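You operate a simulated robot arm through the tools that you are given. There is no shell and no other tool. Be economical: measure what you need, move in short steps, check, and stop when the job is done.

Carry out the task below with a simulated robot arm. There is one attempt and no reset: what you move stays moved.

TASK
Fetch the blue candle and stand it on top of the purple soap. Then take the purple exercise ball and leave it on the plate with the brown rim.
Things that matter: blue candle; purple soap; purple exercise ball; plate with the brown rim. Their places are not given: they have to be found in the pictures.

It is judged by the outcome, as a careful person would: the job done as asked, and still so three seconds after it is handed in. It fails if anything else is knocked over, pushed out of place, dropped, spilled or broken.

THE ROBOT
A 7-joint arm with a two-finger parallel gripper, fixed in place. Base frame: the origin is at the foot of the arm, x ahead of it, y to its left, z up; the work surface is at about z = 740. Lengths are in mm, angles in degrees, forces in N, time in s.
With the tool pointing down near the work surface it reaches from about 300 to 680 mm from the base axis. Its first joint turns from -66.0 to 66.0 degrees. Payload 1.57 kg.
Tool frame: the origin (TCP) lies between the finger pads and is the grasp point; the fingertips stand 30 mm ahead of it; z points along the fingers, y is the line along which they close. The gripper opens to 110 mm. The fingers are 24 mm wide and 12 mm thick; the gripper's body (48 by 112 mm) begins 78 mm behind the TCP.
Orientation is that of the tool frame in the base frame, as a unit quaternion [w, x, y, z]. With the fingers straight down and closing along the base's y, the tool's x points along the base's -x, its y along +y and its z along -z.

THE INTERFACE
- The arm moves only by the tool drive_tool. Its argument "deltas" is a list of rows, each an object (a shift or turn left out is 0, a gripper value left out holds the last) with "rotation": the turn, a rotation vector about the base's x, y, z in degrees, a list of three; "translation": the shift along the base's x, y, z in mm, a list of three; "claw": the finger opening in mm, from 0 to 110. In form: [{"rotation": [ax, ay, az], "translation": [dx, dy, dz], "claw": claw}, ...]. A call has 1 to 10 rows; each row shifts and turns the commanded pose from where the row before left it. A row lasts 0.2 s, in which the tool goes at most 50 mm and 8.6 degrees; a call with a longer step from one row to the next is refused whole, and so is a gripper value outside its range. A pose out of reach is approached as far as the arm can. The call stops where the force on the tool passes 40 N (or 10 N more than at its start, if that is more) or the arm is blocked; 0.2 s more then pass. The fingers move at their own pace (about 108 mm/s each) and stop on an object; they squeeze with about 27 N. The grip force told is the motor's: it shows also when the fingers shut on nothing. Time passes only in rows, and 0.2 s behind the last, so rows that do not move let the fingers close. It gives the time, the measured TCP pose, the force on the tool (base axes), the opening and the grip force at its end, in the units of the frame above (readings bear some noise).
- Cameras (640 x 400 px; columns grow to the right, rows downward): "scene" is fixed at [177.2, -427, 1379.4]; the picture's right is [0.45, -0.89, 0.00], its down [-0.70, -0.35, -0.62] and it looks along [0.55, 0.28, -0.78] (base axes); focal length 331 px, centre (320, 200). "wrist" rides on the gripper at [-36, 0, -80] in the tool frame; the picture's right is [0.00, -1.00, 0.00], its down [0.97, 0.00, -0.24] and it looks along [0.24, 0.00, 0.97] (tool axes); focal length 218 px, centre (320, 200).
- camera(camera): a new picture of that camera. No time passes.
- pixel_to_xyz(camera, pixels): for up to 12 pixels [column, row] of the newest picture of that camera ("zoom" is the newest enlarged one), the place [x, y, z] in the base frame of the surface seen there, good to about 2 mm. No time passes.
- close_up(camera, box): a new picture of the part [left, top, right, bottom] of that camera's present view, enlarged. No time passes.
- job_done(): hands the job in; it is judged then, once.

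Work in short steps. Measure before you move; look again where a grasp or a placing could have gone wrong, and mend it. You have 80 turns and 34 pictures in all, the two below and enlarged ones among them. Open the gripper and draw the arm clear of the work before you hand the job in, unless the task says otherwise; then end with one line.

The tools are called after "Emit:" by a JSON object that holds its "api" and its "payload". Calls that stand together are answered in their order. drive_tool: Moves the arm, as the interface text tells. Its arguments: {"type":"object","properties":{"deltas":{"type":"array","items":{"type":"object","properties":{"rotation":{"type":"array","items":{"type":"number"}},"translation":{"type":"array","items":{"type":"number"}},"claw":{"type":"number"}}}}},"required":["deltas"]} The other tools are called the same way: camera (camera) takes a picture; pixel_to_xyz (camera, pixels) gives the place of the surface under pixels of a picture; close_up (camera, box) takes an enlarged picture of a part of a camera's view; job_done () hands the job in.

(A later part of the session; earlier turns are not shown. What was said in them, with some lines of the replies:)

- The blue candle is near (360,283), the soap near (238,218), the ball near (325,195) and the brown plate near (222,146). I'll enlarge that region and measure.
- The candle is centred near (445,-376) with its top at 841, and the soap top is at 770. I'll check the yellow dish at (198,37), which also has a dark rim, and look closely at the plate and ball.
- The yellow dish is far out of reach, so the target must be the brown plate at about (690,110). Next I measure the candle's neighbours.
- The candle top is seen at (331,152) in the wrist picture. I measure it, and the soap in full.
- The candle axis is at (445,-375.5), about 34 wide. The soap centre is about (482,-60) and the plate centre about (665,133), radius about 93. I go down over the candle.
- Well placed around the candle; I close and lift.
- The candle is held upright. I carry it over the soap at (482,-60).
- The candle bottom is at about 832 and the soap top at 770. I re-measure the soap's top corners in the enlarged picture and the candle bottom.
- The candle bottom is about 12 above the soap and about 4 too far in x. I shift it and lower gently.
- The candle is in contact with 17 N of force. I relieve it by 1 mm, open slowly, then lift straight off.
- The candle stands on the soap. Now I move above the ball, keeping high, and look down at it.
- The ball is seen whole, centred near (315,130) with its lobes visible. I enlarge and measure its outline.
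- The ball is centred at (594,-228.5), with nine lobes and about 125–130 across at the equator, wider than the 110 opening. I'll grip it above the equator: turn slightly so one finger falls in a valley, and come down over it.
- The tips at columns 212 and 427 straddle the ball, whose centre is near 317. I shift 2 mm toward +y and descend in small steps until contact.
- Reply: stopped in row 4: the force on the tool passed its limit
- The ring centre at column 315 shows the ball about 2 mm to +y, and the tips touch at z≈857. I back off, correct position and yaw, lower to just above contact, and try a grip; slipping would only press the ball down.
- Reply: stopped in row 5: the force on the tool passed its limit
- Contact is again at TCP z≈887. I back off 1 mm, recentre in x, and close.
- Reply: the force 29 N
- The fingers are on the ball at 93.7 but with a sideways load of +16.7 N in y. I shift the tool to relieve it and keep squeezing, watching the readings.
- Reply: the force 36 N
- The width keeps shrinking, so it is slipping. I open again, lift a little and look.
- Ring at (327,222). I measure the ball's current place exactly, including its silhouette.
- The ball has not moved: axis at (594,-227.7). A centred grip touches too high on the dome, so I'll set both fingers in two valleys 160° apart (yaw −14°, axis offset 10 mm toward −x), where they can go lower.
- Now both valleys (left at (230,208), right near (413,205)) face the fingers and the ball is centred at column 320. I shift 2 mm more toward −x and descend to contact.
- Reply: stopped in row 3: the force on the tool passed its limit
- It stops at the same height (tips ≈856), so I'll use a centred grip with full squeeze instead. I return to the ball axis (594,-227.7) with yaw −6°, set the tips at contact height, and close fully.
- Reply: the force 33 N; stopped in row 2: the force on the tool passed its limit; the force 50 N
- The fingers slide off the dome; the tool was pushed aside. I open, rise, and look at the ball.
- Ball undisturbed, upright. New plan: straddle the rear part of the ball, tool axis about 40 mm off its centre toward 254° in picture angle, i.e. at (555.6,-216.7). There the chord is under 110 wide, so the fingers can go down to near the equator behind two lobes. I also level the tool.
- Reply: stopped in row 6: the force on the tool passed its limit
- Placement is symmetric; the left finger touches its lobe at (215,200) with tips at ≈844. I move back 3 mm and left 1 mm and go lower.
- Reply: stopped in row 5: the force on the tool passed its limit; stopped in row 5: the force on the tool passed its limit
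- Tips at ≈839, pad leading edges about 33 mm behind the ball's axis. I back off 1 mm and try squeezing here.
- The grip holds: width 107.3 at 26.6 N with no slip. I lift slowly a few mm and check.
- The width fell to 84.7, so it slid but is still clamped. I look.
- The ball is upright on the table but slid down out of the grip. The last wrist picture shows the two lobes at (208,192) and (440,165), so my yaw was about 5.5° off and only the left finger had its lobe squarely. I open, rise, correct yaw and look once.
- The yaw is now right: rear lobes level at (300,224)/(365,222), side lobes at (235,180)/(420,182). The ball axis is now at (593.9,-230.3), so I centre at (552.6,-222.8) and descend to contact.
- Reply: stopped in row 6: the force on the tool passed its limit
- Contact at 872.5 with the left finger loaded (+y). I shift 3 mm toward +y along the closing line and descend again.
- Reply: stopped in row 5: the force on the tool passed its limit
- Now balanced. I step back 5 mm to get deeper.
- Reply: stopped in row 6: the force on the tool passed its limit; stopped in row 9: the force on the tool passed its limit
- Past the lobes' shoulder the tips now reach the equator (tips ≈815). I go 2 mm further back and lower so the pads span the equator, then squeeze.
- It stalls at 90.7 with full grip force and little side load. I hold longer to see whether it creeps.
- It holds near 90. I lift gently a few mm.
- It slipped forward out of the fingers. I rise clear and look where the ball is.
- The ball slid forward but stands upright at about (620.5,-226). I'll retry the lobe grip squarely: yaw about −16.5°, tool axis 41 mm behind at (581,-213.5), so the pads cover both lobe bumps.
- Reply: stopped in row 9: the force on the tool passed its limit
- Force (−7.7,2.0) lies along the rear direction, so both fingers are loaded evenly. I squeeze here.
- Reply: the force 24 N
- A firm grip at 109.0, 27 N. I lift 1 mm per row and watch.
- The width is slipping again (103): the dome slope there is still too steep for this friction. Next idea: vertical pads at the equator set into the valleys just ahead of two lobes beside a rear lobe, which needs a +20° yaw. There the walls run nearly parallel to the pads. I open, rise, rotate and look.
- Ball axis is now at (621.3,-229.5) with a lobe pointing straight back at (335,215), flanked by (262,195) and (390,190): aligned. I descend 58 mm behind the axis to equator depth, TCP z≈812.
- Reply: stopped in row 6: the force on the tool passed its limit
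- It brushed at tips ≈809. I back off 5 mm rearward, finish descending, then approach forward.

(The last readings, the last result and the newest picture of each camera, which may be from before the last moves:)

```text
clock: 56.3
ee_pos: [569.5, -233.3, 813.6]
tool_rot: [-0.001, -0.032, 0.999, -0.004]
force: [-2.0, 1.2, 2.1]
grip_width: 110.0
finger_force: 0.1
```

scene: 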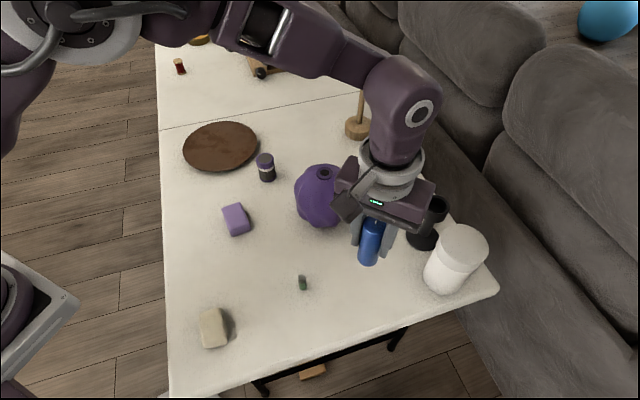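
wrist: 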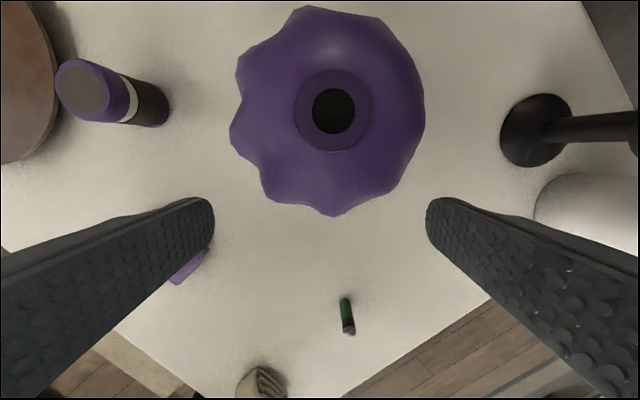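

Light contact (−2 N) at offset ≈52. I squeeze here gently in stages.

Emit:
{"api": "drive_tool", "payload": {"deltas": [{"claw": 106}, {"claw": 100}, {"claw": 94}, {}, {}]}}

```text
clock: 57.5
ee_pos: [567.8, -233.0, 813.7]
tool_rot: [-0.001, -0.032, 0.999, -0.003]
force: [-0.1, -0.2, -0.3]
grip_width: 94.4
finger_force: 1.0
```

Emit:
{"api": "drive_tool", "payload": {"deltas": [{"claw": 91}, {"claw": 88}, {}, {}]}}

Emit:
{"api": "drive_tool", "payload": {"deltas": [{"claw": 84}, {}, {"claw": 78}, {}, {}]}}

```text
clock: 58.5
ee_pos: [569.3, -232.5, 813.5]
tool_rot: [0.0, -0.033, 0.999, -0.004]
force: [-0.5, 0.1, -0.5]
grip_width: 87.9
finger_force: 0.1
```

```text
clock: 59.7
ee_pos: [567.8, -232.5, 814.5]
tool_rot: [0.0, -0.032, 0.999, -0.003]
force: [-0.7, 0.4, 0.0]
grip_width: 78.1
finger_force: 0.1
```

The ball is light and wedges forward out of the fingers instead of being held. I rise and look from high up so that ball and plate are both in view.

Emit:
{"api": "drive_tool", "payload": {"deltas": [{"translation": [0, 0, 30]}, {"translation": [0, 0, 40]}, {"translation": [0, 5, 40]}, {"translation": [0, 10, 40]}, {"translation": [0, 15, 30]}, {}]}}

Emit:
{"api": "camera", "payload": {"camera": "wrist"}}

Emit:
{"api": "pixel_to_xyz", "payload": {"camera": "wrist", "pixels": [[320, 110], [330, 110], [340, 110], [330, 100], [330, 120], [340, 120], [350, 110], [320, 120], [330, 130], [310, 110], [340, 100], [350, 120]]}}

```text
clock: 61.1
ee_pos: [568.1, -200.2, 993.1]
tool_rot: [0.0, -0.032, 0.999, -0.003]
force: [-0.4, 0.2, 0.1]
grip_width: 78.1
finger_force: 0.1
```

```text
1 pictures are left
```

wrist: 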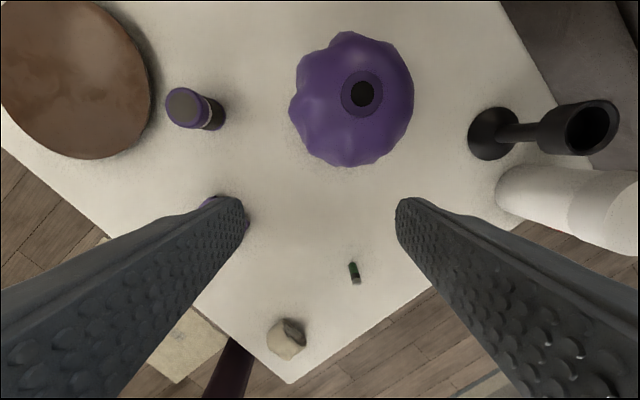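

```text
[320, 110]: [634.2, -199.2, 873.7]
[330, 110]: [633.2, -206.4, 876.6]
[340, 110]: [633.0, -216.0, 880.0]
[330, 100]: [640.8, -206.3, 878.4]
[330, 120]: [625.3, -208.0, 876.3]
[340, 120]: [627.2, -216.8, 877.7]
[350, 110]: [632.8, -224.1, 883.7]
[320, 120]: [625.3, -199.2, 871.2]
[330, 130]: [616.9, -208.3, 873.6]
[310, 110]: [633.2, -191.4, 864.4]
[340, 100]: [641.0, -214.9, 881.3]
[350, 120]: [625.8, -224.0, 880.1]
```

I measure the ring, the plate outline and the canister in this same picture.

Emit:
{"api": "pixel_to_xyz", "payload": {"camera": "wrist", "pixels": [[361, 94], [342, 94], [380, 94], [361, 74], [361, 115], [75, 80], [148, 80], [75, 155], [120, 145], [155, 110], [186, 105], [215, 122]]}}

Emit:
{"api": "pixel_to_xyz", "payload": {"camera": "wrist", "pixels": [[385, 94], [388, 94], [391, 94], [378, 94], [382, 94], [361, 117], [361, 119], [361, 121], [361, 124], [140, 70], [20, 120], [100, 20]]}}

```text
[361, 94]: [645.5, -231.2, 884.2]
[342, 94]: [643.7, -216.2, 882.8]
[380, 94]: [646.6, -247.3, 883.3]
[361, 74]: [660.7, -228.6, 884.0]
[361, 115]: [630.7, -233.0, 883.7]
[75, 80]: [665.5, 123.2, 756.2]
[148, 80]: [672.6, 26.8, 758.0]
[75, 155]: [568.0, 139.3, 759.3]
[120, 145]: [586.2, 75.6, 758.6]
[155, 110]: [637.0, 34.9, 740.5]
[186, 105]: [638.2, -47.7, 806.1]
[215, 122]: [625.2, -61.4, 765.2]
```

```text
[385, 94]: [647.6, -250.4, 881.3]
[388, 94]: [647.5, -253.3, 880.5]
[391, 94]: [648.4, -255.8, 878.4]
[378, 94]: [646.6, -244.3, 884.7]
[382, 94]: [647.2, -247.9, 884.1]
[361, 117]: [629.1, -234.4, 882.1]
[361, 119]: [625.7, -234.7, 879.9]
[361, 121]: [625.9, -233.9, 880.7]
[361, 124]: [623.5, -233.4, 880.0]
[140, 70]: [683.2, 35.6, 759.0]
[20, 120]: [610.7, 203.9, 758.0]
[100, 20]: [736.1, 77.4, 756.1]
```

Ball axis is at (645.5,-231.5). Its valve disc is about 34 mm wide and stands ~3 mm proud (884 vs 881). Since the ball is light, I try pinching that disc with the fingertips: position above it, gap 50.

Emit:
{"api": "drive_tool", "payload": {"deltas": [{"translation": [40, -16, -20], "claw": 50}, {"translation": [37.5, -15, -20]}, {"translation": [0, 0, -25]}, {"translation": [0, 0, -7]}, {"translation": [0, 0, -2]}, {"translation": [0, 0, -2]}, {"translation": [0, 0, -2]}, {"translation": [0, 0, -2]}, {"translation": [0, 0, -2]}]}}

```text
clock: 63.1
ee_pos: [647.3, -234.3, 911.9]
tool_rot: [0.0, -0.033, 0.999, -0.004]
force: [-0.6, 0.2, -1.0]
grip_width: 50.1
finger_force: 0.1
```

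Tips at ≈882, no contact yet. I correct y by +2.5 and lower in 1 mm steps to contact.

Emit:
{"api": "drive_tool", "payload": {"deltas": [{"translation": [-1.5, 2.5, -1]}, {"translation": [0, 0, -1]}, {"translation": [0, 0, -1]}, {"translation": [0, 0, -1]}, {"translation": [0, 0, -1]}, {}]}}

```text
clock: 64.5
ee_pos: [646.1, -230.9, 906.3]
tool_rot: [0.0, -0.032, 0.999, -0.003]
force: [0.2, -1.1, 0.3]
grip_width: 50.2
finger_force: 0.0
```

Emit:
{"api": "drive_tool", "payload": {"deltas": [{"claw": 46}, {"claw": 42}, {"claw": 38}, {"claw": 34}, {}, {}]}}

```text
clock: 65.9
ee_pos: [645.0, -229.4, 906.2]
tool_rot: [0.0, -0.032, 0.999, -0.003]
force: [-0.4, -0.3, 1.1]
grip_width: 37.9
finger_force: 26.6
```

Stalled at 37.9 with full 26.6 N and almost no side load: this looks like a real grip on the disc. I lift gently.

Emit:
{"api": "drive_tool", "payload": {"deltas": [{"claw": 25, "translation": [0, 0, 1]}, {"translation": [0, 0, 1]}, {"translation": [0, 0, 2]}, {"translation": [0, 0, 2]}, {"translation": [0, 0, 4]}, {}]}}

```text
clock: 67.3
ee_pos: [644.3, -231.6, 917.3]
tool_rot: [-0.001, -0.032, 0.999, -0.004]
force: [0.4, 0.0, -2.1]
grip_width: 37.4
finger_force: 26.9
```

Width is stable at 37.4 and the force is −2.1 N: the ball is hanging from the gripper. I raise it slowly to clear the canister (top 806).

Emit:
{"api": "drive_tool", "payload": {"deltas": [{"translation": [0, 0, 6]}, {"translation": [0, 0, 10]}, {"translation": [0, 0, 10]}, {"translation": [0, 0, 10]}, {"translation": [0, 0, 12]}, {"translation": [0, 0, 12]}, {"translation": [0, 0, 12]}, {"translation": [-4, 0, 12]}, {"translation": [-4, 0, 4]}, {}]}}

```text
clock: 69.5
ee_pos: [637.3, -231.7, 1004.9]
tool_rot: [0.0, -0.032, 0.999, -0.004]
force: [0.2, 0.8, -1.4]
grip_width: 37.6
finger_force: 26.9
out of reach, approached as far as the arm can: row 7
```

Still held. I carry it toward the plate (centre ≈(661,127)) in gentle 20 mm rows.

Emit:
{"api": "drive_tool", "payload": {"deltas": [{"translation": [-2, 10, 0]}, {"translation": [0, 20, 0]}, {"translation": [0, 20, 0]}, {"translation": [0, 20, 0]}, {"translation": [0, 20, 0]}, {"translation": [0, 20, 0]}, {"translation": [0, 20, 0]}, {"translation": [0, 20, 0]}, {"translation": [0, 20, 0]}, {"translation": [0, 20, 0]}]}}

Emit:
{"api": "drive_tool", "payload": {"deltas": [{"translation": [1, 20, 0]}, {"translation": [2, 20, 0]}, {"translation": [2, 20, 0]}, {"translation": [2, 20, 0]}, {"translation": [3, 20, 0]}, {"translation": [3, 20, 0]}, {"translation": [3, 20, 0]}, {"translation": [2, 20, 0]}, {"translation": [0, 8, 0]}, {}]}}

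```text
clock: 71.7
ee_pos: [633.0, -41.0, 1003.3]
tool_rot: [0.0, -0.032, 0.999, -0.005]
force: [0.1, 1.3, -1.8]
grip_width: 37.7
finger_force: 26.9
```

```text
clock: 73.9
ee_pos: [653.1, 127.4, 1005.6]
tool_rot: [-0.001, -0.033, 0.999, -0.003]
force: [0.3, -0.5, -1.5]
grip_width: 37.2
finger_force: 27.0
```

Above the plate at (653,127), ball bottom ≈839 with the plate surface ≈756. I lower 74 mm, then creep.

Emit:
{"api": "drive_tool", "payload": {"deltas": [{"translation": [2, 0, -12]}, {"translation": [0, 0, -15]}, {"translation": [0, 0, -15]}, {"translation": [0, 0, -15]}, {"translation": [0, 0, -12]}, {"translation": [0, 0, -6]}, {}]}}

Emit:
{"api": "drive_tool", "payload": {"deltas": [{"translation": [0, 0, -2]}, {"translation": [0, 0, -2]}, {"translation": [0, 0, -1]}, {"translation": [0, 0, -1]}, {"translation": [0, 0, -1]}, {}]}}

```text
clock: 75.5
ee_pos: [654.5, 126.6, 928.7]
tool_rot: [-0.002, -0.033, 0.999, -0.003]
force: [0.1, 0.4, -1.6]
grip_width: 37.3
finger_force: 26.7
```

```text
clock: 76.9
ee_pos: [654.7, 126.7, 923.5]
tool_rot: [0.0, -0.032, 0.999, -0.004]
force: [-0.2, 0.0, -1.8]
grip_width: 37.1
finger_force: 26.6
```

Emit:
{"api": "drive_tool", "payload": {"deltas": [{"translation": [0, 0, -1]}, {"translation": [0, 0, -1]}, {}]}}

Emit:
{"api": "drive_tool", "payload": {"deltas": [{"translation": [0, 0, -1]}, {}]}}

```text
clock: 77.7
ee_pos: [656.0, 127.3, 921.5]
tool_rot: [-0.001, -0.032, 0.999, -0.004]
force: [-0.4, 0.7, -1.9]
grip_width: 37.2
finger_force: 26.3
```

```text
clock: 78.3
ee_pos: [655.1, 127.4, 921.2]
tool_rot: [-0.001, -0.033, 0.999, -0.004]
force: [0.1, -0.6, -1.4]
grip_width: 37.1
finger_force: 26.5
```

Emit:
{"api": "drive_tool", "payload": {"deltas": [{"translation": [0, 0, -1]}, {}]}}

Emit:
{"api": "drive_tool", "payload": {"deltas": [{"translation": [0, 0, -1]}, {}]}}

Emit:
{"api": "drive_tool", "payload": {"deltas": [{"translation": [0, 0, -1]}, {}]}}

```text
clock: 78.9
ee_pos: [654.9, 125.7, 919.3]
tool_rot: [-0.001, -0.032, 0.999, -0.003]
force: [0.6, 0.8, -2.2]
grip_width: 37.3
finger_force: 27.3
```

```text
clock: 79.5
ee_pos: [654.7, 127.3, 917.8]
tool_rot: [0.0, -0.032, 0.999, -0.004]
force: [0.6, 0.5, -1.7]
grip_width: 36.9
finger_force: 27.1
```

```text
clock: 80.1
ee_pos: [655.0, 126.3, 918.2]
tool_rot: [0.0, -0.032, 0.999, -0.003]
force: [-1.5, -0.8, 7.0]
grip_width: 37.0
finger_force: 26.4
```

Contact: the force jumped to +7 N, so the ball rests on the plate. I ease 0.5 mm, open slowly, and rise straight up.

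Emit:
{"api": "drive_tool", "payload": {"deltas": [{"translation": [0, 0, 0.5]}, {"claw": 40}, {"claw": 46}, {"claw": 54}, {"claw": 60}, {}]}}

Emit:
{"api": "drive_tool", "payload": {"deltas": [{"translation": [0, 0, 10]}, {"translation": [0, 0, 25]}, {"translation": [-5, 0, 35]}, {"translation": [-20, -20, 30]}, {"translation": [-40, -20, 10]}, {"translation": [-40, -20, 0]}, {"translation": [-40, -20, 0]}, {"translation": [-30, -20, 0]}, {}]}}

Emit:
{"api": "camera", "payload": {"camera": "scene"}}

```text
clock: 81.5
ee_pos: [653.9, 127.6, 918.2]
tool_rot: [-0.001, -0.032, 0.999, -0.003]
force: [-0.1, -1.1, -0.4]
grip_width: 60.0
finger_force: 0.0
```

```text
clock: 83.5
ee_pos: [477.4, 26.9, 1025.3]
tool_rot: [0.0, -0.031, 1.0, -0.003]
force: [-0.2, 0.0, 0.2]
grip_width: 60.0
finger_force: 0.0
```

```text
0 pictures are left
```

scene: 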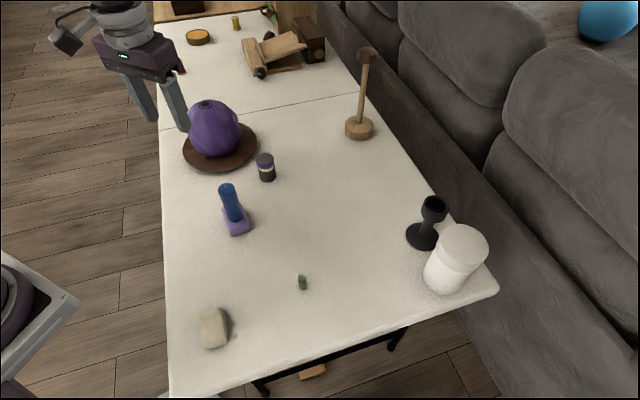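

The ball sits on the plate at (213,128), the candle stands on the soap at (232,205), everything else is in place, and the arm is clear with the gripper open.

Emit:
{"api": "job_done", "payload": {}}

```text
The job is handed in.
```

The blue candle is standing on the purple soap, and the purple exercise ball is resting on the brown plate. I took "the plate with the brown rim" to be this one, the only plate within reach. Several attempts to grip the ball slipped and slid it about 50 mm along the table before I lifted it by its valve disc. In the last picture nothing else looks moved or knocked over.
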